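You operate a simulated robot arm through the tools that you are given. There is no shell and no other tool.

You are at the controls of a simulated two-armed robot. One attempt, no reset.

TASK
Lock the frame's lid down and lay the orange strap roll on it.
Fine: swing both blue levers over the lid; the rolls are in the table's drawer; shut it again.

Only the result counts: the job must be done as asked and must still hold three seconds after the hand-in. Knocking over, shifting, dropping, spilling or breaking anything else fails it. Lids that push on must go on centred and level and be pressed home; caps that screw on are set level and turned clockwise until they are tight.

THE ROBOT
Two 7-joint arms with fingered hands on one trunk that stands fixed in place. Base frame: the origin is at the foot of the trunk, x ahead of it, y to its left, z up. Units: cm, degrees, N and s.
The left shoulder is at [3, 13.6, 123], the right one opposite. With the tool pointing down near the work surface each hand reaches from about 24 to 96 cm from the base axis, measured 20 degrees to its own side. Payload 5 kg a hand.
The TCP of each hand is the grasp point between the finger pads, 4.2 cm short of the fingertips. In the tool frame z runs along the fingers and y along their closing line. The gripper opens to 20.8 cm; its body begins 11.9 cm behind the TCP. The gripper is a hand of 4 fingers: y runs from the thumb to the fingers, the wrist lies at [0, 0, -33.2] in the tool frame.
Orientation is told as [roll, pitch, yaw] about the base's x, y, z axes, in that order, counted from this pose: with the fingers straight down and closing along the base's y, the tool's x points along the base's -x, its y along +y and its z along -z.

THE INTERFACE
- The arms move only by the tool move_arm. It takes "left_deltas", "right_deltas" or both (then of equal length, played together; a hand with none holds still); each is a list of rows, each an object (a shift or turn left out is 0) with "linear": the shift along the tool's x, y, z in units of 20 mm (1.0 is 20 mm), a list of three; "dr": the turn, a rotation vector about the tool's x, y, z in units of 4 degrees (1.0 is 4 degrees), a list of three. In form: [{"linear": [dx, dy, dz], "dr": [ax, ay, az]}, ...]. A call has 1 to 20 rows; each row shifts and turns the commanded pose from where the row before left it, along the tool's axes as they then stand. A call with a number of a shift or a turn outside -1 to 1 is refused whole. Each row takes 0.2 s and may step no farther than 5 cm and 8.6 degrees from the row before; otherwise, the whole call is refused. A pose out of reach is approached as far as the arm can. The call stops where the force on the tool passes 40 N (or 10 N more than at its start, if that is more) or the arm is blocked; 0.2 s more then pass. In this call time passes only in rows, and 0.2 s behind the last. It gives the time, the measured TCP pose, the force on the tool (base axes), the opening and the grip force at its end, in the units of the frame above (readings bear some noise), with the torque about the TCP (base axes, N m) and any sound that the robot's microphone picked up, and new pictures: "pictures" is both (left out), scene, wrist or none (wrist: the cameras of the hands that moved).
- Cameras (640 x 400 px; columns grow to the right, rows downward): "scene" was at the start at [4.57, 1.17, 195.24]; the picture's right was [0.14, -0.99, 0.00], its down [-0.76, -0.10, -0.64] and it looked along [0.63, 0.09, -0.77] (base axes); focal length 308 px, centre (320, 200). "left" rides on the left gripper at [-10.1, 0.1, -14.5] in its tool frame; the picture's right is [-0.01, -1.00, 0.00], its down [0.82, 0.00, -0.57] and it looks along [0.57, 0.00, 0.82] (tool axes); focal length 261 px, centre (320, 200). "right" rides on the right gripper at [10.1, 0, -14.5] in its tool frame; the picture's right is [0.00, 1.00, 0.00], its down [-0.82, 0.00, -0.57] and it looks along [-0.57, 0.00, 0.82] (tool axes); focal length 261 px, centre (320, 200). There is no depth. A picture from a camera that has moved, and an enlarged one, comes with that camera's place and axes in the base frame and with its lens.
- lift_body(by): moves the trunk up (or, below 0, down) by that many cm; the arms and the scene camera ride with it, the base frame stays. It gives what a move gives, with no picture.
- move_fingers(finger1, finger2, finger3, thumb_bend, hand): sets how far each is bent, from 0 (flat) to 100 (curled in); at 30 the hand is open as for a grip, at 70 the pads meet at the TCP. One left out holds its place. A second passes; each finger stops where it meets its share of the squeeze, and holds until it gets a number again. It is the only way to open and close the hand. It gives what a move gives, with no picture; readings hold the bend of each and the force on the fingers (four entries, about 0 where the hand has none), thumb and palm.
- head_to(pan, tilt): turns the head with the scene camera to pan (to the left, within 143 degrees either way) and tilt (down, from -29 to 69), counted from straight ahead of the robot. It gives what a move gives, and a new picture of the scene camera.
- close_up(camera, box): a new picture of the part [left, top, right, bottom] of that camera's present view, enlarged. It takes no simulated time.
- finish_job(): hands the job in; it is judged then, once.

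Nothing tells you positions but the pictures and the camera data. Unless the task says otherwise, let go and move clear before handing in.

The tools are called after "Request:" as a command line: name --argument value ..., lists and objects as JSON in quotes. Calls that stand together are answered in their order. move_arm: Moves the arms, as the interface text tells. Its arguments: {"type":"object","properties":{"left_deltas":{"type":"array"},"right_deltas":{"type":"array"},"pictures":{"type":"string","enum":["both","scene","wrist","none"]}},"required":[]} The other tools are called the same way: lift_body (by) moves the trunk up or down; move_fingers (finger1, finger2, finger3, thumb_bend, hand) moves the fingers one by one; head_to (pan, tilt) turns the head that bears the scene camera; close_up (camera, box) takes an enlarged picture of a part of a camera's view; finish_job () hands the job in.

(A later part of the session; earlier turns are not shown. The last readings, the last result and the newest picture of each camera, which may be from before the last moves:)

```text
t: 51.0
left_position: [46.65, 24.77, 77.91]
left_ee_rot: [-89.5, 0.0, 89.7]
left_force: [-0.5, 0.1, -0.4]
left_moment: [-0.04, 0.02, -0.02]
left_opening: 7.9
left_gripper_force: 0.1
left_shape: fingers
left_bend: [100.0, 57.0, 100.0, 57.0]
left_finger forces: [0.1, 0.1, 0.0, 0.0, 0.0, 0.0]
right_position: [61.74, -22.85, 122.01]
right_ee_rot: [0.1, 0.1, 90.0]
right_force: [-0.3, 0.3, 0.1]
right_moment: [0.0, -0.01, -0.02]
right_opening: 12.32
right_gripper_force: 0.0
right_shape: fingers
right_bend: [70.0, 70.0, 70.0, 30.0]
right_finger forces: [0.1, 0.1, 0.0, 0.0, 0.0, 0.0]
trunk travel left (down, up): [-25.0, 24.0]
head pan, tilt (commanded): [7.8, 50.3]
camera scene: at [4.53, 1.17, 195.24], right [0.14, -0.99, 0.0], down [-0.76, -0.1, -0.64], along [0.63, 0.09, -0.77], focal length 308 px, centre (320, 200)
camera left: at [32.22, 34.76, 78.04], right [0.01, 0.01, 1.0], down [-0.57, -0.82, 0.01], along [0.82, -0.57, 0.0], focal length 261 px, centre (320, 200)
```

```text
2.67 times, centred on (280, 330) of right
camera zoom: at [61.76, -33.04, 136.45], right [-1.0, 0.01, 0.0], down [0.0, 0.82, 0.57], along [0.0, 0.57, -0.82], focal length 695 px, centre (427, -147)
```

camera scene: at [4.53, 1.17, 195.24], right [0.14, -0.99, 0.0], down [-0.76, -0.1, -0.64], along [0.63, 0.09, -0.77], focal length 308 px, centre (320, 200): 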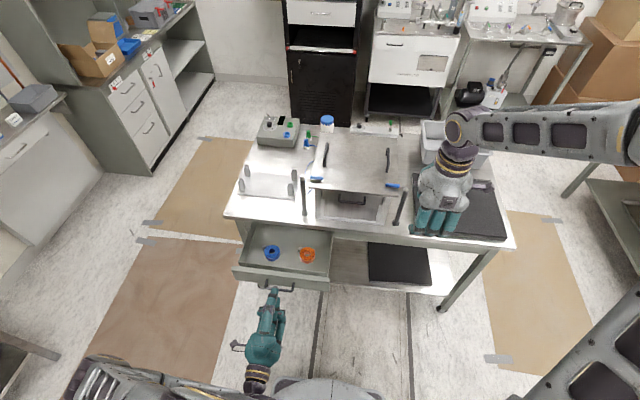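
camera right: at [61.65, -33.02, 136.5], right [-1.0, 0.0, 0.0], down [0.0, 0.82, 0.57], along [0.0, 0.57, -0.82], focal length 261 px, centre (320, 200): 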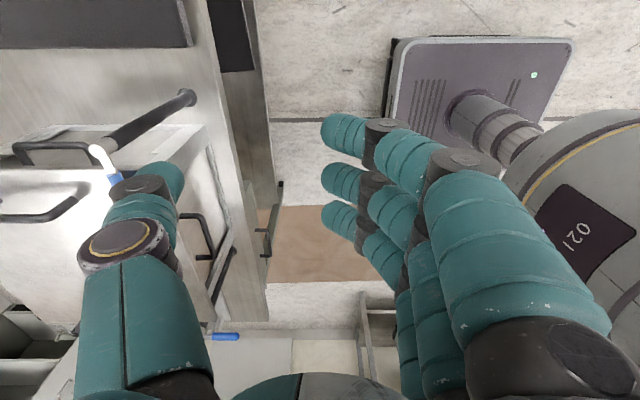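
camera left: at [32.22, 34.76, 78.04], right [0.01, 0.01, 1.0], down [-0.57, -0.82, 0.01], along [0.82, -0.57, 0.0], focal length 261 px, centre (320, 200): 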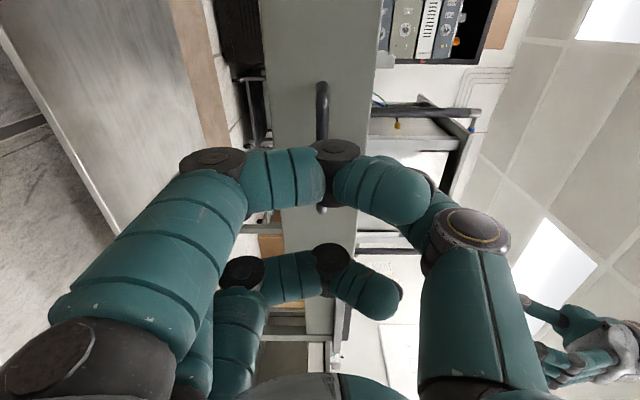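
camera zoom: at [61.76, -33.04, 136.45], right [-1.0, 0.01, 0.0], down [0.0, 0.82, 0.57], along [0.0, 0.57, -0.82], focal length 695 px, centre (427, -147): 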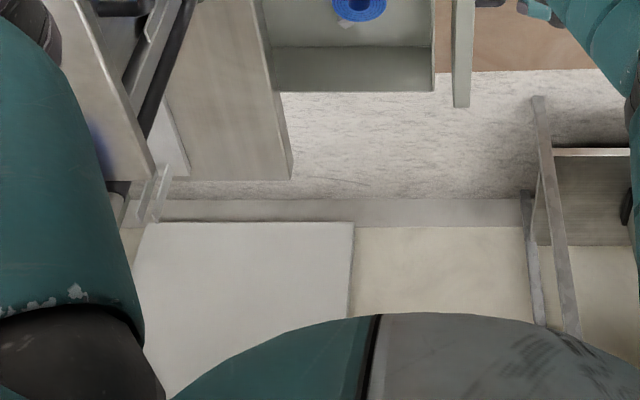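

The orange roll is about 6.7 cm across and 2 cm tall, centred near (70, 16.5), with its buckle on the far-left side. The right hand, already pointing down, will pick it at yaw 60° so the thumb clears both the buckle and the table edge. I'll pre-close the fingers, swing it over, and keep the left hand by the handle.

Request:
move_fingers --hand "right" --finger1 50 --finger2 50 --finger3 50 --thumb_bend 50

Request:
move_arm --right_deltas '[{"dr": [0, 0, 1]}, {"dr": [0, 0, 1]}, {"dr": [0, 0, 1]}, {"dr": [0, 0, 1]}, {"dr": [0, 0, 1]}, {"dr": [0, 0, 1]}, {"dr": [0, 0, 1]}, {"dr": [0, 0, 0.5]}]' --left_deltas '[{"linear": [0, 0, -0.3]}, {"linear": [0, 0, -0.3]}, {"linear": [0, 0, -0.3]}, {"linear": [0, 0, -0.2]}, {"linear": [0, 0, 0]}, {"linear": [0, 0, 0]}, {"linear": [0, 0, 0]}, {"linear": [0, 0, 0]}]' --pictures "none"

Request:
move_arm --right_deltas '[{"linear": [-0.955, 0.315, 0.175]}, {"linear": [-0.955, 0.315, 0.175]}, {"linear": [-0.955, 0.315, 0.175]}, {"linear": [-0.955, 0.315, 0.175]}, {"linear": [-0.955, 0.315, 0.175]}, {"linear": [-0.955, 0.315, 0.175]}, {"linear": [-0.955, 0.315, 0.175]}, {"linear": [-0.955, 0.315, 0.175]}, {"linear": [-0.955, 0.315, 0.175]}, {"linear": [-0.955, 0.315, 0.175]}, {"linear": [-0.955, 0.315, 0.175]}, {"linear": [-0.955, 0.315, 0.175]}, {"linear": [-0.955, 0.315, 0.175]}, {"linear": [-0.955, 0.315, 0.175]}, {"linear": [-0.955, 0.315, 0.175]}, {"linear": [-0.955, 0.315, 0.175]}, {"linear": [-0.955, 0.315, 0.175]}, {"linear": [-0.955, 0.315, 0.175]}, {"linear": [-0.955, 0.315, 0.175]}, {"linear": [-0.955, 0.315, 0.175]}]' --pictures "both"

```text
t: 52.0
left_position: [46.8, 24.62, 77.97]
left_ee_rot: [-89.6, 0.0, 89.8]
left_force: [-0.1, -0.5, -0.1]
left_moment: [0.01, 0.01, -0.03]
left_opening: 7.93
left_gripper_force: 0.0
left_shape: fingers
left_bend: [100.0, 57.0, 100.0, 57.0]
left_finger forces: [0.1, 0.1, 0.0, 0.0, 0.1, 0.0]
right_position: [61.74, -22.91, 122.06]
right_ee_rot: [0.0, 0.0, 90.0]
right_force: [-0.8, 0.8, 0.0]
right_moment: [-0.04, 0.02, 0.01]
right_opening: 12.08
right_gripper_force: 0.0
right_shape: fingers
right_bend: [50.0, 50.0, 50.0, 50.0]
right_finger forces: [0.1, 0.0, 0.0, 0.0, 0.1, 0.1]
trunk travel left (down, up): [-25.0, 24.0]
head pan, tilt (commanded): [7.8, 50.3]
```

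```text
t: 53.8
left_position: [44.38, 24.7, 78.13]
left_ee_rot: [-89.5, 0.0, 89.9]
left_force: [0.7, -0.2, 0.6]
left_moment: [-0.02, 0.02, -0.02]
left_opening: 7.91
left_gripper_force: 0.0
left_shape: fingers
left_bend: [100.0, 57.0, 100.0, 57.0]
left_finger forces: [0.0, 0.0, 0.1, 0.0, 0.0, 0.1]
right_position: [61.73, -22.76, 122.01]
right_ee_rot: [0.0, -0.1, 59.9]
right_force: [-0.1, 0.1, -0.4]
right_moment: [0.0, 0.03, -0.01]
right_opening: 12.07
right_gripper_force: 0.1
right_shape: fingers
right_bend: [50.0, 50.0, 50.0, 50.0]
right_finger forces: [0.1, 0.0, 0.0, 0.0, 0.1, 0.1]
trunk travel left (down, up): [-25.0, 24.0]
head pan, tilt (commanded): [7.8, 50.3]
```

```text
t: 58.0
left_position: [44.41, 24.64, 77.96]
left_ee_rot: [-89.4, 0.1, 89.8]
left_force: [-0.2, 0.4, 0.8]
left_moment: [0.05, 0.01, 0.0]
left_opening: 7.9
left_gripper_force: 0.1
left_shape: fingers
left_bend: [100.0, 57.0, 100.0, 57.0]
left_finger forces: [0.0, 0.0, 0.0, 0.0, 0.1, 0.0]
right_position: [69.71, 16.56, 114.9]
right_ee_rot: [0.0, 0.0, 59.9]
right_force: [0.9, 1.5, 0.1]
right_moment: [-0.03, -0.01, 0.0]
right_opening: 12.07
right_gripper_force: 0.2
right_shape: fingers
right_bend: [50.0, 50.0, 50.0, 50.0]
right_finger forces: [0.0, 0.0, 0.1, 0.1, 0.0, 0.0]
trunk travel left (down, up): [-25.0, 24.0]
head pan, tilt (commanded): [7.8, 50.3]
camera scene: at [4.62, 1.29, 195.24], right [0.14, -0.99, 0.0], down [-0.76, -0.1, -0.64], along [0.63, 0.09, -0.77], focal length 308 px, centre (320, 200)
camera right: at [64.77, 7.78, 129.36], right [-0.86, 0.51, 0.0], down [0.41, 0.71, 0.57], along [0.29, 0.49, -0.82], focal length 261 px, centre (320, 200)
```

scene: 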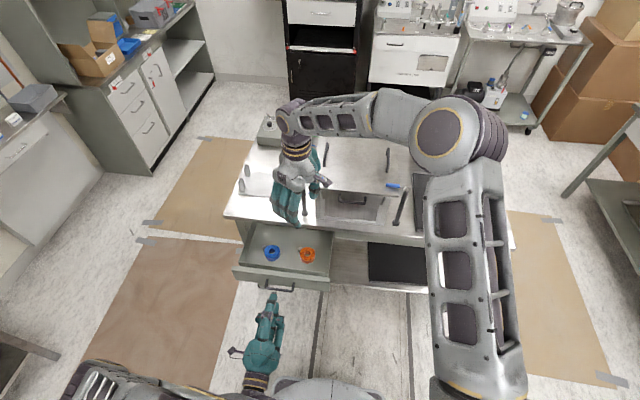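
right: 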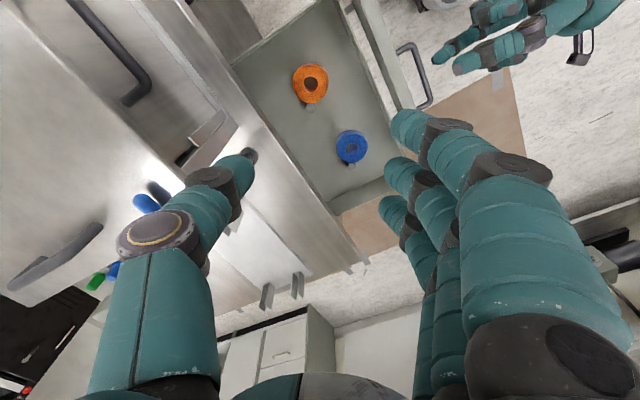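

The right wrist camera places the orange roll's centre near (71.3, 15.9) with its top around z≈76. I'll centre over it and come down to z=95 for a closer check.

Request:
move_arm --right_deltas '[{"linear": [-0.009, -0.074, 0.91]}, {"linear": [-0.009, -0.074, 0.91]}, {"linear": [-0.009, -0.074, 0.91]}, {"linear": [-0.009, -0.074, 0.91]}, {"linear": [-0.009, -0.074, 0.91]}, {"linear": [-0.009, -0.074, 0.91]}, {"linear": [-0.009, -0.074, 0.91]}, {"linear": [-0.009, -0.074, 0.91]}, {"linear": [-0.009, -0.074, 0.91]}, {"linear": [-0.009, -0.074, 0.91]}, {"linear": [-0.009, -0.074, 0.9]}]' --pictures "both"

Request:
close_up --camera "right" --box '[200, 80, 440, 240]'

Request:
close_up --camera "scene" --box '[240, 160, 360, 280]'

```text
t: 60.4
left_position: [44.35, 24.56, 78.02]
left_ee_rot: [-89.4, 0.0, 89.9]
left_force: [0.0, 0.0, -0.9]
left_moment: [0.02, 0.03, -0.02]
left_opening: 7.88
left_gripper_force: 0.1
left_shape: fingers
left_bend: [100.0, 57.0, 100.0, 57.0]
left_finger forces: [0.0, 0.0, 0.1, 0.0, 0.1, 0.1]
right_position: [71.42, 15.76, 95.04]
right_ee_rot: [-0.1, 0.0, 60.0]
right_force: [0.2, 0.3, 0.3]
right_moment: [-0.01, 0.03, 0.0]
right_opening: 12.07
right_gripper_force: 0.1
right_shape: fingers
right_bend: [50.0, 50.0, 50.0, 50.0]
right_finger forces: [0.1, 0.0, 0.0, 0.0, 0.0, 0.0]
trunk travel left (down, up): [-25.0, 24.0]
head pan, tilt (commanded): [7.8, 50.3]
camera scene: at [4.62, 1.19, 195.24], right [0.14, -0.99, 0.0], down [-0.76, -0.1, -0.64], along [0.63, 0.09, -0.77], focal length 308 px, centre (320, 200)
camera right: at [66.51, 7.0, 109.35], right [-0.86, 0.5, 0.0], down [0.41, 0.71, 0.57], along [0.29, 0.49, -0.82], focal length 261 px, centre (320, 200)
```

scene: 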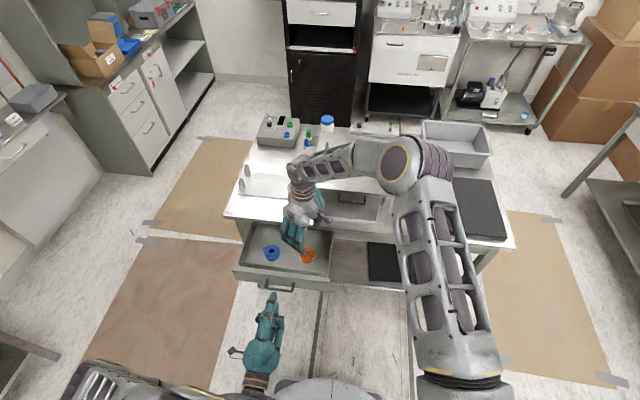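
right: 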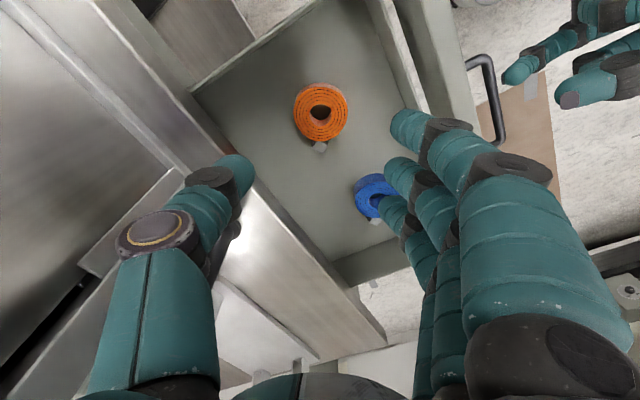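

```text
2.50 times, centred on (320, 160) of right
camera zoom: at [66.51, 7.0, 109.35], right [-0.86, 0.5, 0.0], down [0.41, 0.71, 0.57], along [0.29, 0.49, -0.82], focal length 652 px, centre (320, 300)
```

zoom: 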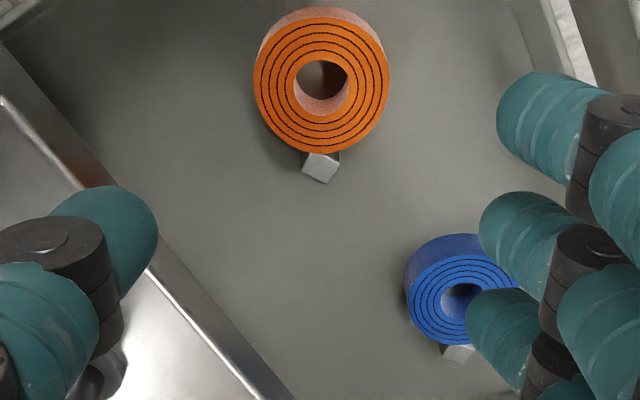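

```text
3.33 times, centred on (300, 220) of scene
camera zoom: at [4.62, 1.19, 195.24], right [0.14, -0.99, 0.0], down [-0.76, -0.1, -0.64], along [0.63, 0.09, -0.77], focal length 1028 px, centre (387, 133)
```

zoom: 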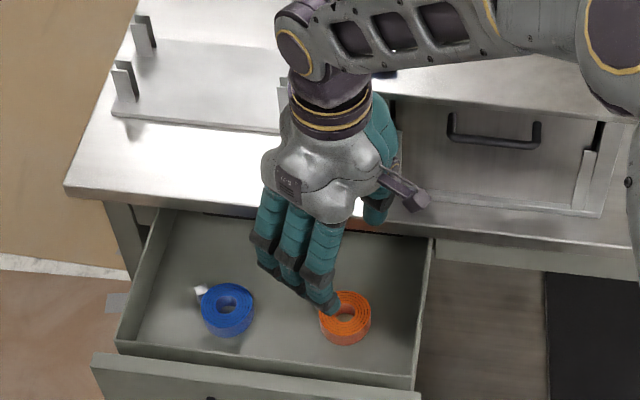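

The roll is centred between thumb and fingers. To clear the drawer wall and table edge I'll narrow the opening a little, then descend in stages.

Request:
move_fingers --hand "right" --finger1 56 --finger2 56 --finger3 56 --thumb_bend 56

Request:
move_arm --right_deltas '[{"linear": [0, 0, 0.8]}, {"linear": [0, 0, 0.8]}, {"linear": [0, 0, 0.8]}, {"linear": [0, 0, 0.8]}, {"linear": [0, 0, 0.8]}]' --pictures "both"

Request:
close_up --camera "right" --box '[200, 80, 440, 240]'

Request:
close_up --camera "scene" --box '[240, 190, 360, 280]'

```text
t: 61.4
left_position: [44.34, 24.69, 78.02]
left_ee_rot: [-89.6, 0.0, 89.9]
left_force: [0.4, 0.4, -0.5]
left_moment: [-0.01, 0.01, -0.01]
left_opening: 7.87
left_gripper_force: 0.0
left_shape: fingers
left_bend: [100.0, 57.0, 100.0, 57.0]
left_finger forces: [0.1, 0.0, 0.1, 0.0, 0.1, 0.1]
right_position: [71.38, 15.8, 94.91]
right_ee_rot: [0.0, 0.0, 60.0]
right_force: [0.2, -0.3, -0.1]
right_moment: [-0.01, -0.04, 0.02]
right_opening: 9.14
right_gripper_force: 0.0
right_shape: fingers
right_bend: [56.0, 56.0, 56.0, 56.0]
right_finger forces: [0.0, 0.0, 0.0, 0.0, 0.0, 0.0]
trunk travel left (down, up): [-25.0, 24.0]
head pan, tilt (commanded): [7.8, 50.3]
```

```text
t: 62.6
left_position: [44.43, 24.63, 77.91]
left_ee_rot: [-89.4, 0.1, 89.9]
left_force: [0.0, 1.0, 0.7]
left_moment: [-0.02, 0.0, -0.02]
left_opening: 7.89
left_gripper_force: 0.2
left_shape: fingers
left_bend: [100.0, 57.0, 100.0, 57.0]
left_finger forces: [0.1, 0.1, 0.1, 0.1, 0.0, 0.0]
right_position: [71.58, 15.94, 86.9]
right_ee_rot: [0.0, 0.0, 59.9]
right_force: [0.3, 0.3, -0.9]
right_moment: [-0.02, 0.08, 0.01]
right_opening: 9.12
right_gripper_force: 0.1
right_shape: fingers
right_bend: [56.0, 56.0, 56.0, 56.0]
right_finger forces: [0.1, 0.1, 0.0, 0.0, 0.0, 0.0]
trunk travel left (down, up): [-25.0, 24.0]
head pan, tilt (commanded): [7.8, 50.3]
camera scene: at [4.64, 1.21, 195.24], right [0.14, -0.99, 0.0], down [-0.76, -0.1, -0.64], along [0.63, 0.09, -0.77], focal length 308 px, centre (320, 200)
camera right: at [66.61, 7.11, 101.25], right [-0.86, 0.5, 0.0], down [0.41, 0.71, 0.57], along [0.29, 0.49, -0.82], focal length 261 px, centre (320, 200)
```

scene: 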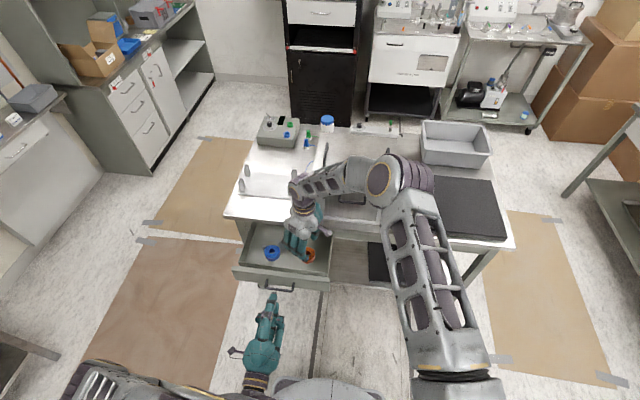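
right: 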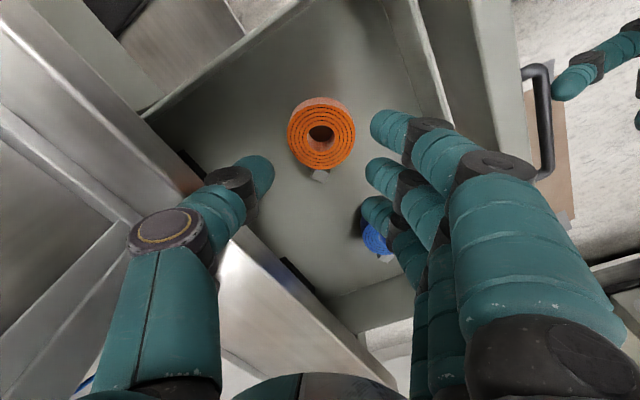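

```text
2.50 times, centred on (320, 160) of right
camera zoom: at [66.61, 7.11, 101.25], right [-0.86, 0.5, 0.0], down [0.41, 0.71, 0.57], along [0.29, 0.49, -0.82], focal length 652 px, centre (320, 300)
```

zoom: 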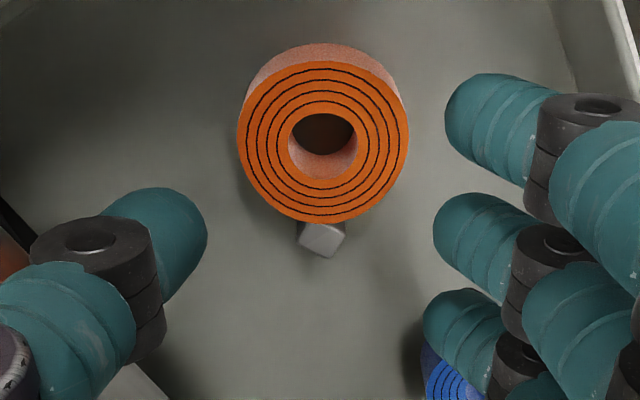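

```text
4.44 times, centred on (300, 235) of scene
camera zoom: at [4.64, 1.21, 195.24], right [0.14, -0.99, 0.0], down [-0.76, -0.1, -0.64], along [0.63, 0.09, -0.77], focal length 1371 px, centre (409, 44)
```

zoom: 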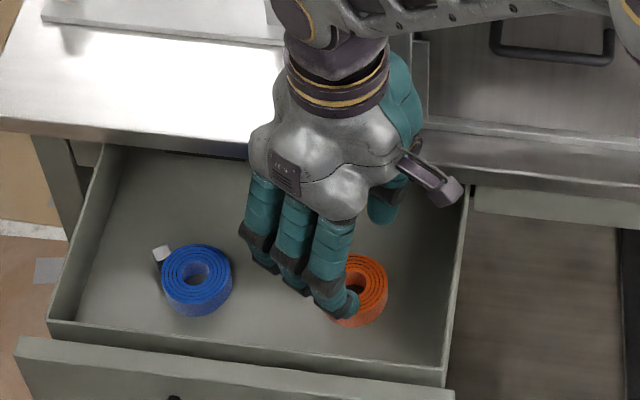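

Alignment across the fingers is good. I'll descend 4 cm more and recheck the roll's position along the other axis.

Request:
move_arm --right_deltas '[{"linear": [0, 0, 0.67]}, {"linear": [0, 0, 0.67]}, {"linear": [0, 0, 0.66]}]' --pictures "wrist"

Request:
close_up --camera "right" --box '[200, 80, 440, 240]'

Request:
close_up --camera "scene" --box '[260, 205, 350, 270]'

```text
t: 63.4
left_position: [44.31, 24.66, 78.02]
left_ee_rot: [-89.5, 0.0, 89.8]
left_force: [-0.6, 0.2, -0.1]
left_moment: [0.0, -0.04, -0.01]
left_opening: 7.88
left_gripper_force: 0.0
left_shape: fingers
left_bend: [100.0, 57.0, 100.0, 57.0]
left_finger forces: [0.0, 0.0, 0.0, 0.0, 0.1, 0.1]
right_position: [71.52, 15.95, 83.06]
right_ee_rot: [0.0, 0.0, 60.0]
right_force: [0.7, -0.4, 0.1]
right_moment: [-0.02, 0.08, -0.02]
right_opening: 9.14
right_gripper_force: 0.0
right_shape: fingers
right_bend: [56.0, 56.0, 56.0, 56.0]
right_finger forces: [0.0, 0.0, 0.1, 0.1, 0.0, 0.1]
trunk travel left (down, up): [-25.0, 24.0]
head pan, tilt (commanded): [7.8, 50.3]
camera right: at [66.5, 7.13, 97.4], right [-0.86, 0.5, 0.0], down [0.41, 0.71, 0.57], along [0.29, 0.49, -0.82], focal length 261 px, centre (320, 200)
```

right: 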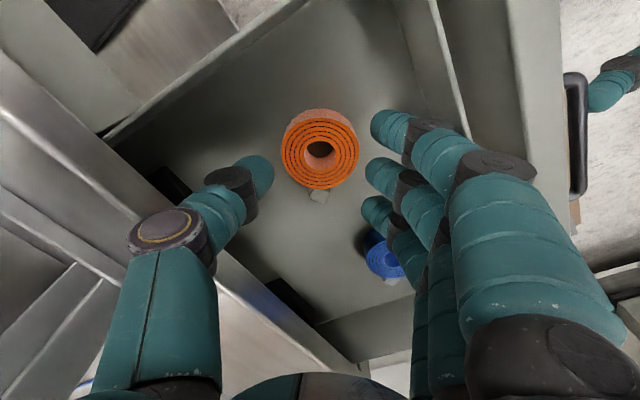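

```text
2.50 times, centred on (320, 160) of right
camera zoom: at [66.5, 7.13, 97.4], right [-0.86, 0.5, 0.0], down [0.41, 0.71, 0.57], along [0.29, 0.49, -0.82], focal length 652 px, centre (320, 300)
```

zoom: 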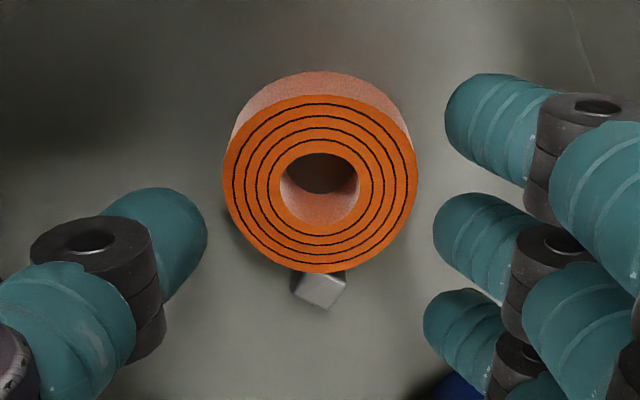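

```text
6.15 times, centred on (305, 238) of scene
camera zoom: at [4.63, 1.19, 195.24], right [0.14, -0.99, 0.0], down [-0.76, -0.1, -0.64], along [0.63, 0.09, -0.77], focal length 1898 px, centre (412, -31)
```

zoom: 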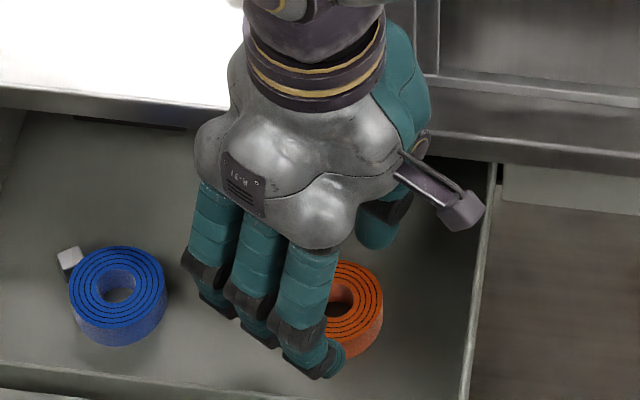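

The roll's top is near z≈76.8 and its centre about 0.7 cm toward the camera side of the hand. I'll shift by that and descend carefully to z≈79.2.

Request:
move_arm --right_deltas '[{"linear": [0.175, 0, 0]}, {"linear": [0.175, 0, 0]}, {"linear": [0, 0, 0.4]}, {"linear": [0, 0, 0.4]}, {"linear": [0, 0, 0.4]}, {"linear": [0, 0, 0.4]}, {"linear": [0, 0, 0.3]}]' --pictures "wrist"

Request:
close_up --camera "right" --box '[200, 80, 440, 240]'

Request:
close_up --camera "scene" --box '[260, 205, 350, 270]'

```text
t: 65.0
left_position: [44.35, 24.61, 78.08]
left_ee_rot: [-89.7, 0.0, 89.9]
left_force: [-1.2, -0.9, -0.1]
left_moment: [-0.02, -0.01, 0.0]
left_opening: 7.89
left_gripper_force: 0.1
left_shape: fingers
left_bend: [100.0, 57.0, 100.0, 57.0]
left_finger forces: [0.0, 0.0, 0.0, 0.1, 0.0, 0.0]
right_position: [71.24, 15.35, 79.41]
right_ee_rot: [-0.1, -0.1, 60.0]
right_force: [-0.5, -0.9, 7.5]
right_moment: [-0.32, -0.45, -0.05]
right_opening: 9.06
right_gripper_force: 3.9
right_shape: fingers
right_bend: [56.0, 56.0, 56.0, 56.0]
right_finger forces: [0.0, 0.0, 0.1, 0.1, 8.4, 0.1]
trunk travel left (down, up): [-25.0, 24.0]
head pan, tilt (commanded): [7.8, 50.3]
camera right: at [66.24, 6.54, 93.68], right [-0.86, 0.5, 0.0], down [0.41, 0.71, 0.57], along [0.29, 0.49, -0.82], focal length 261 px, centre (320, 200)
```

right: 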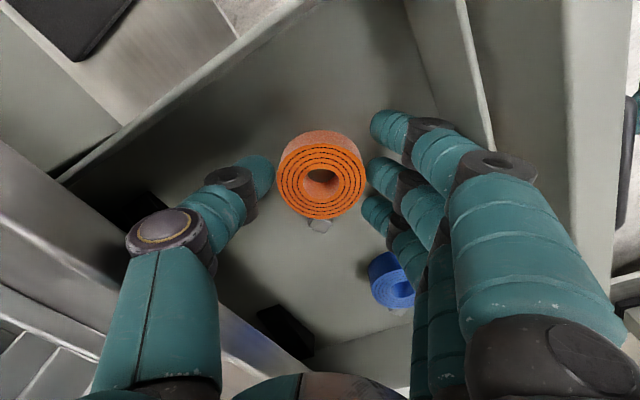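

```text
2.50 times, centred on (320, 160) of right
camera zoom: at [66.24, 6.54, 93.68], right [-0.86, 0.5, 0.0], down [0.41, 0.71, 0.57], along [0.29, 0.49, -0.82], focal length 652 px, centre (320, 300)
```

zoom: 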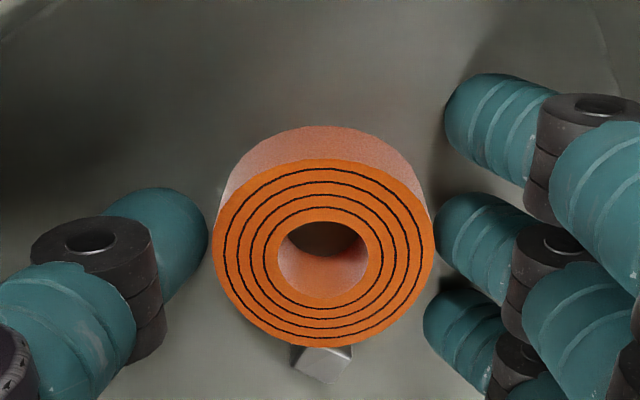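

```text
6.15 times, centred on (305, 238) of scene
camera zoom: at [4.46, 1.16, 195.26], right [0.14, -0.99, 0.0], down [-0.76, -0.1, -0.64], along [0.63, 0.09, -0.77], focal length 1898 px, centre (412, -31)
```

zoom: 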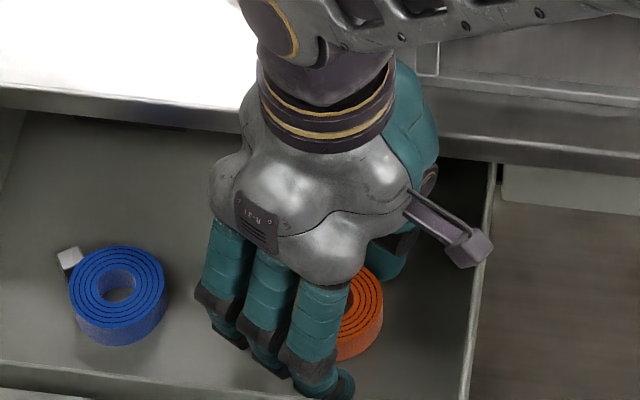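

The thumb tip is lightly touching the drawer floor (7 N upward), and the roll is centred. I'll rise 4 mm and close the fingers on the roll.

Request:
move_arm --right_deltas '[{"linear": [0, 0, -0.2]}]' --pictures "none"

Request:
move_fingers --hand "right" --finger1 63 --finger2 66 --finger3 63 --thumb_bend 66

Request:
close_up --camera "right" --box '[200, 80, 440, 240]'

```text
t: 65.4
left_position: [44.25, 24.71, 78.01]
left_ee_rot: [-89.7, 0.0, 89.9]
left_force: [0.8, -0.7, 0.0]
left_moment: [-0.03, 0.0, -0.02]
left_opening: 7.9
left_gripper_force: 0.1
left_shape: fingers
left_bend: [100.0, 57.0, 100.0, 57.0]
left_finger forces: [0.0, 0.1, 0.0, 0.0, 0.0, 0.1]
right_position: [71.13, 15.31, 79.5]
right_ee_rot: [-0.1, 0.0, 60.0]
right_force: [0.2, -0.5, -0.2]
right_moment: [0.01, -0.02, 0.0]
right_opening: 9.11
right_gripper_force: 0.0
right_shape: fingers
right_bend: [56.0, 56.0, 56.0, 56.0]
right_finger forces: [0.0, 0.0, 0.1, 0.0, 0.0, 0.0]
trunk travel left (down, up): [-25.0, 24.0]
head pan, tilt (commanded): [7.8, 50.3]
```

```text
t: 66.4
left_position: [44.36, 24.63, 77.91]
left_ee_rot: [-89.6, -0.1, 89.9]
left_force: [0.1, 0.2, -0.4]
left_moment: [-0.03, 0.06, 0.01]
left_opening: 7.89
left_gripper_force: 0.1
left_shape: fingers
left_bend: [100.0, 57.0, 100.0, 57.0]
left_finger forces: [0.0, 0.0, 0.0, 0.1, 0.0, 0.0]
right_position: [71.07, 15.33, 79.42]
right_ee_rot: [0.0, 0.0, 60.0]
right_force: [0.6, 0.0, 0.1]
right_moment: [0.02, 0.0, 0.01]
right_opening: 6.59
right_gripper_force: 14.3
right_shape: fingers
right_bend: [63.0, 56.0, 61.0, 63.0]
right_finger forces: [0.1, 10.0, 3.4, 0.0, 14.2, 0.0]
trunk travel left (down, up): [-25.0, 24.0]
head pan, tilt (commanded): [7.8, 50.3]
```

```text
2.50 times, centred on (320, 160) of right
camera zoom: at [66.19, 6.5, 93.96], right [-0.86, 0.5, 0.0], down [0.41, 0.71, 0.57], along [0.29, 0.49, -0.82], focal length 652 px, centre (320, 300)
```

zoom: 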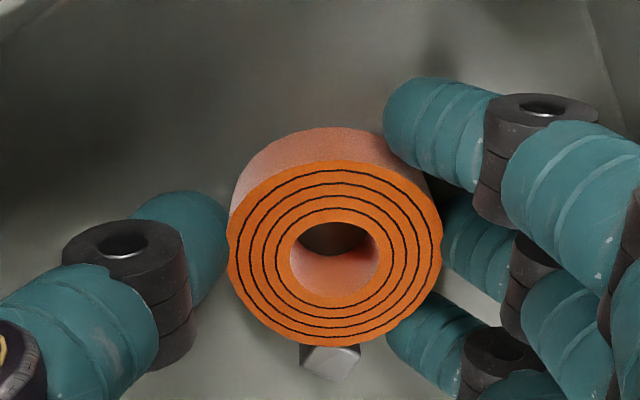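

Thumb, middle and third finger hold the roll with about 14 N. I'll bring finger 1 in to complete the cup, then lift a little and check.

Request:
move_fingers --hand "right" --finger1 67

Request:
move_arm --right_deltas '[{"linear": [0, 0, -0.2]}, {"linear": [0, 0, -0.3]}, {"linear": [0, 0, -0.4]}, {"linear": [0, 0, -0.5]}, {"linear": [0, 0, -0.6]}]' --pictures "both"

Request:
close_up --camera "right" --box '[200, 80, 440, 240]'

```text
t: 67.4
left_position: [44.32, 24.77, 77.94]
left_ee_rot: [-89.4, 0.0, 89.9]
left_force: [0.2, 1.2, -0.2]
left_moment: [-0.04, 0.0, 0.01]
left_opening: 7.85
left_gripper_force: 0.1
left_shape: fingers
left_bend: [100.0, 57.0, 100.0, 57.0]
left_finger forces: [0.0, 0.1, 0.1, 0.0, 0.0, 0.1]
right_position: [71.08, 15.2, 79.56]
right_ee_rot: [0.0, 0.1, 59.9]
right_force: [-0.3, -0.1, 0.0]
right_moment: [0.01, 0.02, 0.02]
right_opening: 5.84
right_gripper_force: 14.1
right_shape: fingers
right_bend: [66.0, 56.0, 61.0, 63.0]
right_finger forces: [0.9, 9.8, 3.2, 0.0, 14.5, 0.1]
trunk travel left (down, up): [-25.0, 24.0]
head pan, tilt (commanded): [7.8, 50.3]
```

```text
t: 68.6
left_position: [44.31, 24.8, 77.96]
left_ee_rot: [-89.6, 0.0, 90.0]
left_force: [-0.8, 0.6, 0.4]
left_moment: [0.03, 0.02, 0.01]
left_opening: 7.88
left_gripper_force: 0.1
left_shape: fingers
left_bend: [100.0, 57.0, 100.0, 57.0]
left_finger forces: [0.0, 0.0, 0.0, 0.0, 0.0, 0.0]
right_position: [71.09, 15.26, 83.33]
right_ee_rot: [-0.1, -0.1, 60.0]
right_force: [-1.3, 0.3, -1.0]
right_moment: [-0.02, -0.03, 0.02]
right_opening: 5.85
right_gripper_force: 13.8
right_shape: fingers
right_bend: [66.0, 56.0, 61.0, 63.0]
right_finger forces: [0.9, 9.7, 3.3, 0.0, 14.2, 0.1]
trunk travel left (down, up): [-25.0, 24.0]
head pan, tilt (commanded): [7.8, 50.3]
camera scene: at [4.53, 1.18, 195.24], right [0.14, -0.99, 0.0], down [-0.76, -0.1, -0.64], along [0.63, 0.09, -0.77], focal length 308 px, centre (320, 200)
camera right: at [66.05, 6.44, 97.69], right [-0.86, 0.5, 0.0], down [0.41, 0.71, 0.57], along [0.29, 0.49, -0.82], focal length 261 px, centre (320, 200)
```

scene: 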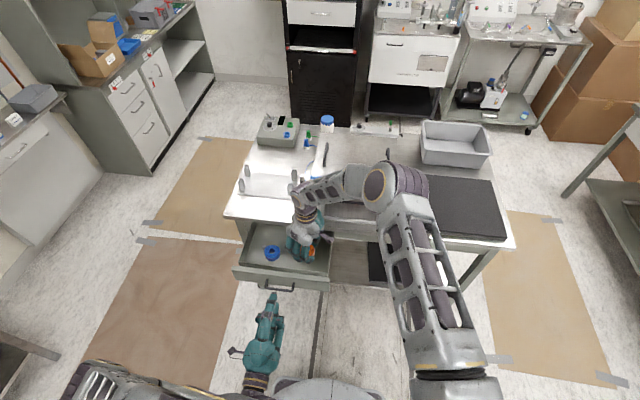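
right: 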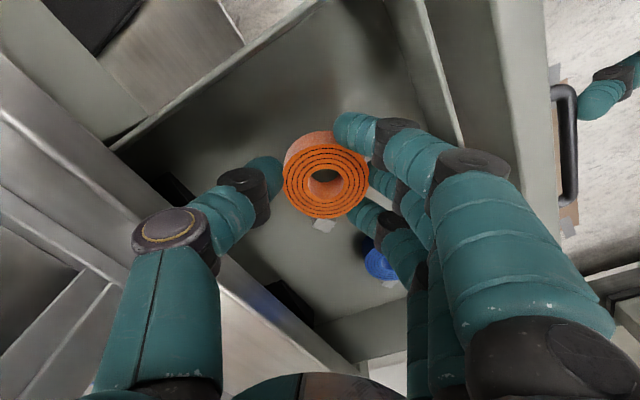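

```text
2.50 times, centred on (320, 160) of right
camera zoom: at [66.05, 6.44, 97.69], right [-0.86, 0.5, 0.0], down [0.41, 0.71, 0.57], along [0.29, 0.49, -0.82], focal length 652 px, centre (320, 300)
```

zoom: 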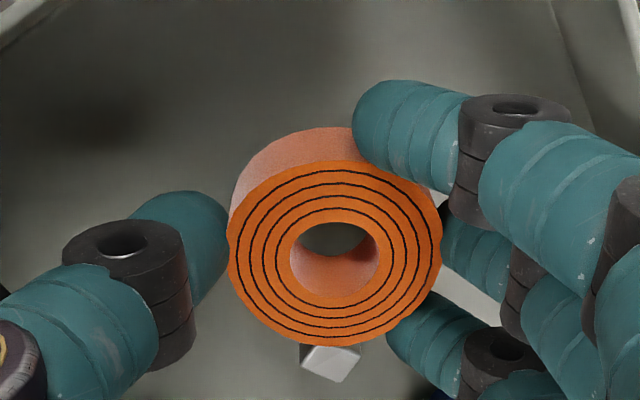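

The orange roll, buckle included, is held and lifting cleanly. I'll raise it straight up out of the drawer to above lid height.

Request:
move_arm --right_deltas '[{"linear": [0, 0, -0.4]}, {"linear": [0, 0, -0.6]}, {"linear": [0, 0, -0.8]}, {"linear": [0, 0, -0.95]}, {"linear": [0, 0, -0.95]}, {"linear": [0, 0, -0.95]}, {"linear": [0, 0, -0.95]}, {"linear": [0, 0, -0.95]}, {"linear": [0, 0, -0.95]}, {"linear": [0, 0, -0.95]}, {"linear": [0, 0, -0.95]}, {"linear": [0, 0, -0.95]}, {"linear": [0, 0, -0.95]}, {"linear": [0, 0, -0.95]}, {"linear": [0, 0, -0.95]}, {"linear": [0, 0, -0.95]}, {"linear": [0, 0, -0.95]}, {"linear": [0, 0, -0.95]}, {"linear": [0, 0, -0.8]}, {"linear": [0, 0, -0.4]}]' --pictures "both"

```text
t: 72.8
left_position: [44.34, 24.74, 78.03]
left_ee_rot: [-89.6, 0.0, 89.9]
left_force: [-0.1, -0.4, -0.6]
left_moment: [0.03, 0.01, 0.0]
left_opening: 7.9
left_gripper_force: 0.0
left_shape: fingers
left_bend: [100.0, 57.0, 100.0, 57.0]
left_finger forces: [0.1, 0.1, 0.1, 0.0, 0.0, 0.1]
right_position: [70.97, 15.37, 118.07]
right_ee_rot: [0.0, 0.0, 60.1]
right_force: [0.1, 1.4, -1.0]
right_moment: [-0.01, 0.0, 0.04]
right_opening: 5.84
right_gripper_force: 15.1
right_shape: fingers
right_bend: [66.0, 56.0, 61.0, 63.0]
right_finger forces: [0.9, 9.6, 3.5, 0.1, 14.2, 0.1]
trunk travel left (down, up): [-25.0, 24.0]
head pan, tilt (commanded): [7.8, 50.3]
camera scene: at [4.57, 1.18, 195.24], right [0.14, -0.99, 0.0], down [-0.76, -0.1, -0.64], along [0.63, 0.09, -0.77], focal length 308 px, centre (320, 200)
camera right: at [66.07, 6.54, 132.46], right [-0.86, 0.5, 0.0], down [0.41, 0.71, 0.57], along [0.29, 0.49, -0.82], focal length 261 px, centre (320, 200)
```

scene: 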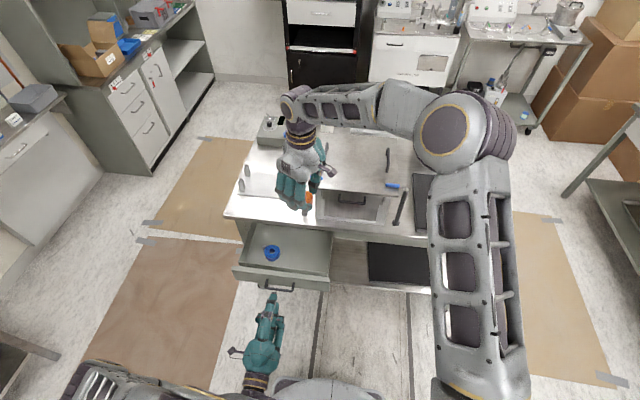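
right: 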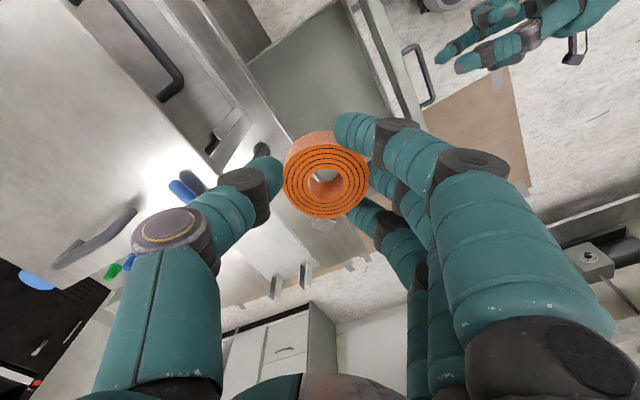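

The roll is clear of the drawer and held steady. Reaching over the lid needs more height at the shoulder, so I'll raise the trunk 20 cm (the left hand's upward path in front of the handle is free).

Request:
lift_body --by 20

```text
t: 75.0
left_position: [44.41, 24.69, 97.91]
left_ee_rot: [-89.6, -0.1, 89.8]
left_force: [1.1, -0.1, 0.1]
left_moment: [0.01, -0.04, 0.02]
left_opening: 7.87
left_gripper_force: 0.1
left_shape: fingers
left_bend: [100.0, 57.0, 100.0, 57.0]
left_finger forces: [0.1, 0.0, 0.1, 0.0, 0.1, 0.0]
right_position: [70.93, 15.25, 137.83]
right_ee_rot: [-0.1, -0.1, 60.0]
right_force: [-0.5, -0.7, -1.4]
right_moment: [0.0, 0.02, -0.01]
right_opening: 5.86
right_gripper_force: 14.0
right_shape: fingers
right_bend: [66.0, 56.0, 61.0, 63.0]
right_finger forces: [0.9, 9.7, 3.4, 0.0, 14.3, 0.0]
trunk travel left (down, up): [-45.0, 4.0]
head pan, tilt (commanded): [7.8, 50.3]
```

Now I'll carry the roll sideways to y≈-2 and then forward over the front part of the lid, staying well above the levers.

Request:
move_arm --right_deltas '[{"linear": [0.722, -0.4745, 0.5]}, {"linear": [0.722, -0.4745, 0.5]}, {"linear": [0.722, -0.4745, 0.5]}, {"linear": [0.722, -0.4745, 0.5]}, {"linear": [0.722, -0.4745, 0.5]}, {"linear": [0.722, -0.4745, 0.5]}, {"linear": [0.722, -0.4745, 0.5]}, {"linear": [0.722, -0.4745, 0.5]}, {"linear": [0.722, -0.4745, 0.5]}, {"linear": [0.722, -0.4745, 0.5]}, {"linear": [-0.4375, -0.758, 0.4]}, {"linear": [-0.4375, -0.758, 0.4]}, {"linear": [-0.4375, -0.758, 0.4]}, {"linear": [-0.4375, -0.758, 0.4]}, {"linear": [-0.4375, -0.758, 0.4]}, {"linear": [-0.4375, -0.758, 0.4]}, {"linear": [-0.4375, -0.758, 0.4]}, {"linear": [-0.4375, -0.758, 0.4]}, {"linear": [-0.4375, -0.758, 0.4]}, {"linear": [-0.4375, -0.758, 0.4]}]' --pictures "both"

Request:
close_up --camera "right" --box '[160, 60, 480, 280]'

Request:
close_up --camera "scene" --box '[250, 130, 430, 280]'

```text
t: 79.2
left_position: [44.36, 24.56, 97.91]
left_ee_rot: [-89.5, 0.1, 89.8]
left_force: [-0.8, -0.1, 0.2]
left_moment: [-0.04, -0.02, -0.02]
left_opening: 7.88
left_gripper_force: 0.0
left_shape: fingers
left_bend: [100.0, 57.0, 100.0, 57.0]
left_finger forces: [0.0, 0.1, 0.0, 0.0, 0.1, 0.0]
right_position: [89.68, -1.79, 119.86]
right_ee_rot: [0.0, 0.2, 60.0]
right_force: [1.8, 0.1, -0.9]
right_moment: [-0.04, 0.13, -0.01]
right_opening: 5.81
right_gripper_force: 14.1
right_shape: fingers
right_bend: [66.0, 56.0, 61.0, 63.0]
right_finger forces: [0.8, 9.8, 3.7, 0.1, 14.1, 0.0]
trunk travel left (down, up): [-45.0, 4.0]
head pan, tilt (commanded): [7.8, 50.3]
camera scene: at [4.75, 1.23, 215.23], right [0.14, -0.99, 0.0], down [-0.76, -0.1, -0.64], along [0.63, 0.09, -0.77], focal length 308 px, centre (320, 200)
camera right: at [84.76, -10.57, 134.28], right [-0.86, 0.5, 0.0], down [0.41, 0.71, 0.57], along [0.29, 0.49, -0.82], focal length 261 px, centre (320, 200)
```

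scene: 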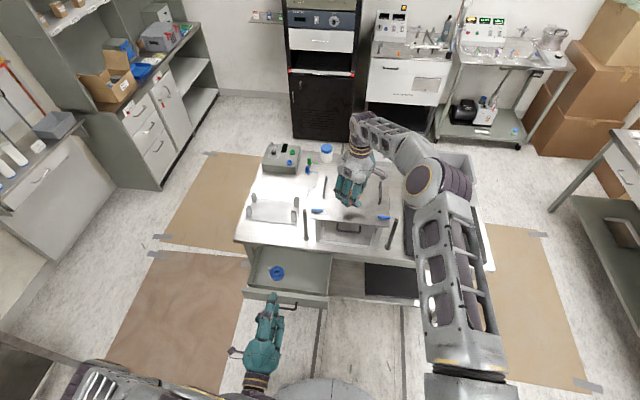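
right: 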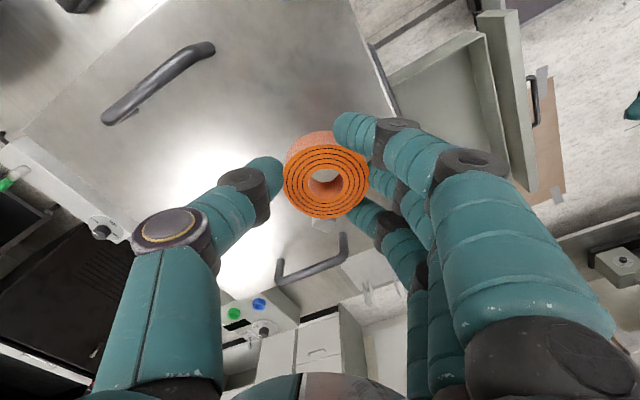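

```text
1.82 times, centred on (320, 170) of right
camera zoom: at [84.76, -10.57, 134.28], right [-0.86, 0.5, 0.0], down [0.41, 0.71, 0.57], along [0.29, 0.49, -0.82], focal length 474 px, centre (320, 254)
```

zoom: 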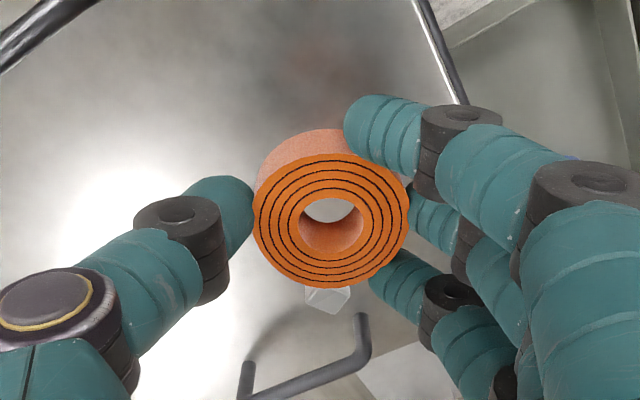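

```text
2.67 times, centred on (340, 205) of scene
camera zoom: at [4.75, 1.23, 215.23], right [0.14, -0.99, 0.0], down [-0.76, -0.1, -0.64], along [0.63, 0.09, -0.77], focal length 823 px, centre (267, 187)
```

zoom: 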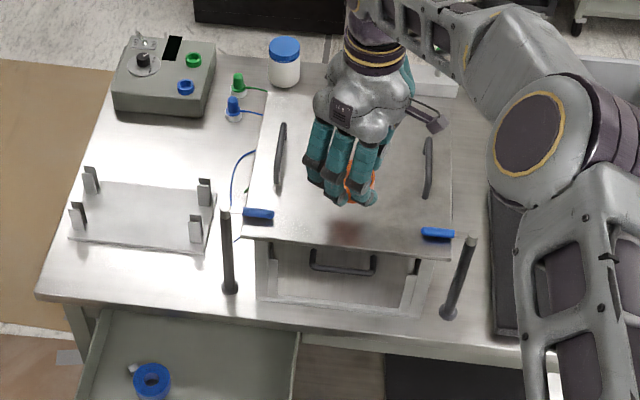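

The roll is above the lid at about (89, -2). I'll lower it to just above the surface, then feel for contact with small steps.

Request:
move_arm --right_deltas '[{"linear": [0, 0, 0.6]}, {"linear": [0, 0, 0.6]}, {"linear": [0, 0, 0.6]}, {"linear": [0, 0, 0.6]}, {"linear": [0, 0, 0.5]}, {"linear": [0, 0, 0.3]}, {"linear": [0, 0, 0.15]}]' --pictures "both"

Request:
close_up --camera "right" --box '[160, 60, 480, 280]'

Request:
close_up --camera "scene" --box '[300, 150, 400, 240]'

```text
t: 80.8
left_position: [44.26, 24.66, 98.07]
left_ee_rot: [-89.6, 0.1, 89.9]
left_force: [-0.3, 0.3, 0.5]
left_moment: [0.01, -0.02, 0.03]
left_opening: 7.9
left_gripper_force: 0.0
left_shape: fingers
left_bend: [100.0, 57.0, 100.0, 57.0]
left_finger forces: [0.0, 0.0, 0.0, 0.0, 0.0, 0.0]
right_position: [89.73, -1.78, 113.71]
right_ee_rot: [-0.2, -0.2, 59.9]
right_force: [0.4, -1.1, 21.6]
right_moment: [0.18, 0.13, 0.03]
right_opening: 5.75
right_gripper_force: 18.6
right_shape: fingers
right_bend: [67.0, 56.0, 61.0, 63.0]
right_finger forces: [1.5, 11.4, 5.4, 0.1, 17.9, 0.0]
trunk travel left (down, up): [-45.0, 4.0]
head pan, tilt (commanded): [7.8, 50.3]
camera scene: at [4.34, 1.17, 215.28], right [0.14, -0.99, 0.0], down [-0.76, -0.1, -0.64], along [0.63, 0.09, -0.77], focal length 308 px, centre (320, 200)
camera right: at [84.66, -10.61, 128.04], right [-0.86, 0.5, 0.0], down [0.41, 0.71, 0.57], along [0.29, 0.49, -0.82], focal length 261 px, centre (320, 200)
```

scene: 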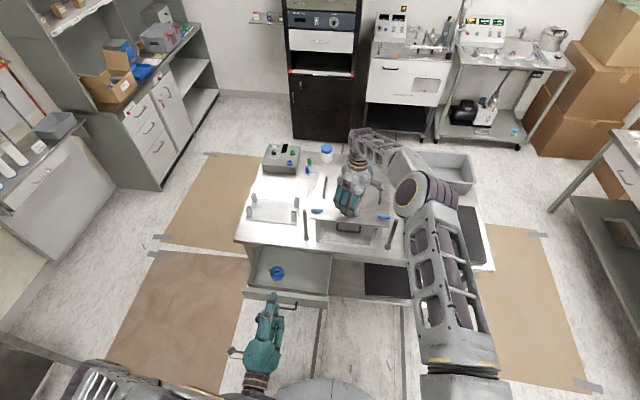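
right: 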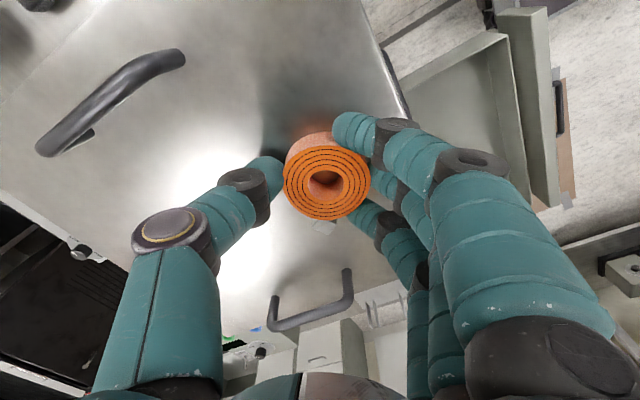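

```text
1.82 times, centred on (320, 170) of right
camera zoom: at [84.66, -10.61, 128.04], right [-0.86, 0.5, 0.0], down [0.41, 0.71, 0.57], along [0.29, 0.49, -0.82], focal length 474 px, centre (320, 254)
```

zoom: 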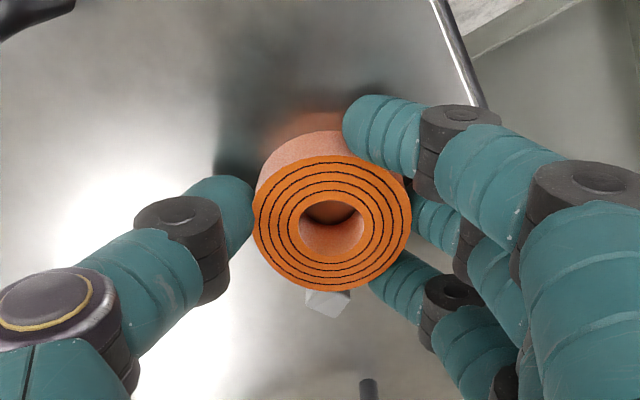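

```text
4.44 times, centred on (350, 195) of scene
camera zoom: at [4.34, 1.17, 215.28], right [0.14, -0.99, 0.0], down [-0.76, -0.1, -0.64], along [0.63, 0.09, -0.77], focal length 1371 px, centre (187, 222)
```

zoom: 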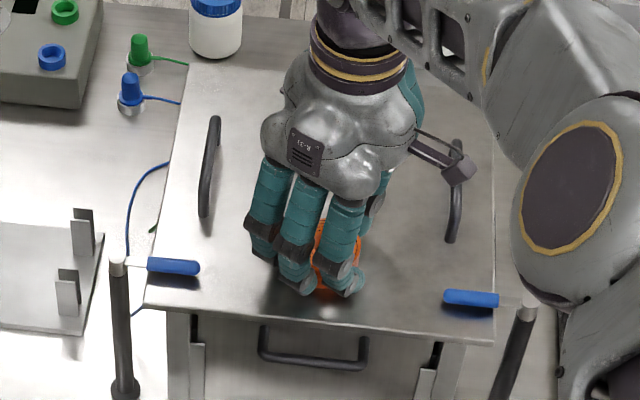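

The roll is resting on the lid (about 20 N upward). I'll ease the pressure off by 2 mm, then open the fingers.

Request:
move_arm --right_deltas '[{"linear": [0, 0, -0.12]}]' --pictures "none"

Request:
move_fingers --hand "right" --finger1 58 --finger2 52 --finger3 55 --thumb_bend 58

Request:
close_up --camera "right" --box '[160, 60, 480, 280]'

```text
t: 81.2
left_position: [44.38, 24.76, 98.06]
left_ee_rot: [-89.6, 0.0, 89.9]
left_force: [-0.6, 0.0, -0.7]
left_moment: [0.02, 0.03, 0.02]
left_opening: 7.89
left_gripper_force: 0.0
left_shape: fingers
left_bend: [100.0, 57.0, 100.0, 57.0]
left_finger forces: [0.0, 0.0, 0.0, 0.0, 0.0, 0.1]
right_position: [89.6, -1.89, 113.66]
right_ee_rot: [-0.1, -0.2, 60.0]
right_force: [6.8, 0.2, 15.5]
right_moment: [0.16, -0.25, -0.05]
right_opening: 5.76
right_gripper_force: 17.0
right_shape: fingers
right_bend: [67.0, 56.0, 61.0, 63.0]
right_finger forces: [0.8, 9.1, 5.2, 0.1, 18.7, 0.0]
trunk travel left (down, up): [-45.0, 4.0]
head pan, tilt (commanded): [7.8, 50.3]
```

```text
t: 82.2
left_position: [44.35, 24.7, 97.99]
left_ee_rot: [-89.5, 0.0, 89.9]
left_force: [-0.4, 0.2, 0.5]
left_moment: [0.0, -0.01, -0.02]
left_opening: 7.89
left_gripper_force: 0.0
left_shape: fingers
left_bend: [100.0, 57.0, 100.0, 57.0]
left_finger forces: [0.0, 0.0, 0.1, 0.1, 0.0, 0.0]
right_position: [89.56, -1.78, 113.63]
right_ee_rot: [-0.1, 0.0, 60.0]
right_force: [0.3, -0.4, 15.4]
right_moment: [0.28, 0.28, 0.0]
right_opening: 8.22
right_gripper_force: 7.9
right_shape: fingers
right_bend: [57.0, 54.0, 55.0, 58.0]
right_finger forces: [0.0, 7.5, 2.8, 0.0, 4.8, 0.1]
trunk travel left (down, up): [-45.0, 4.0]
head pan, tilt (commanded): [7.8, 50.3]
```

```text
1.82 times, centred on (320, 170) of right
camera zoom: at [84.5, -10.62, 128.05], right [-0.86, 0.5, 0.0], down [0.41, 0.71, 0.57], along [0.29, 0.49, -0.82], focal length 474 px, centre (320, 254)
```

zoom: 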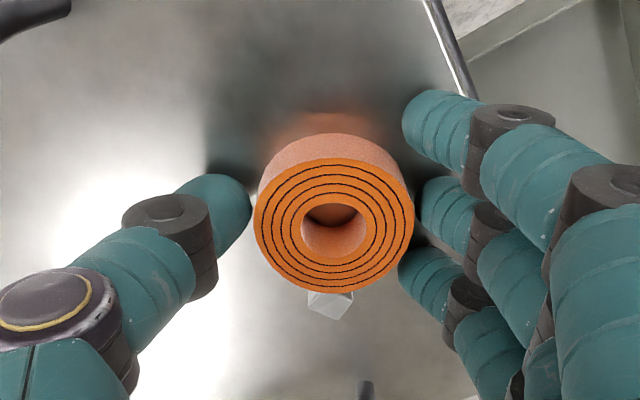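

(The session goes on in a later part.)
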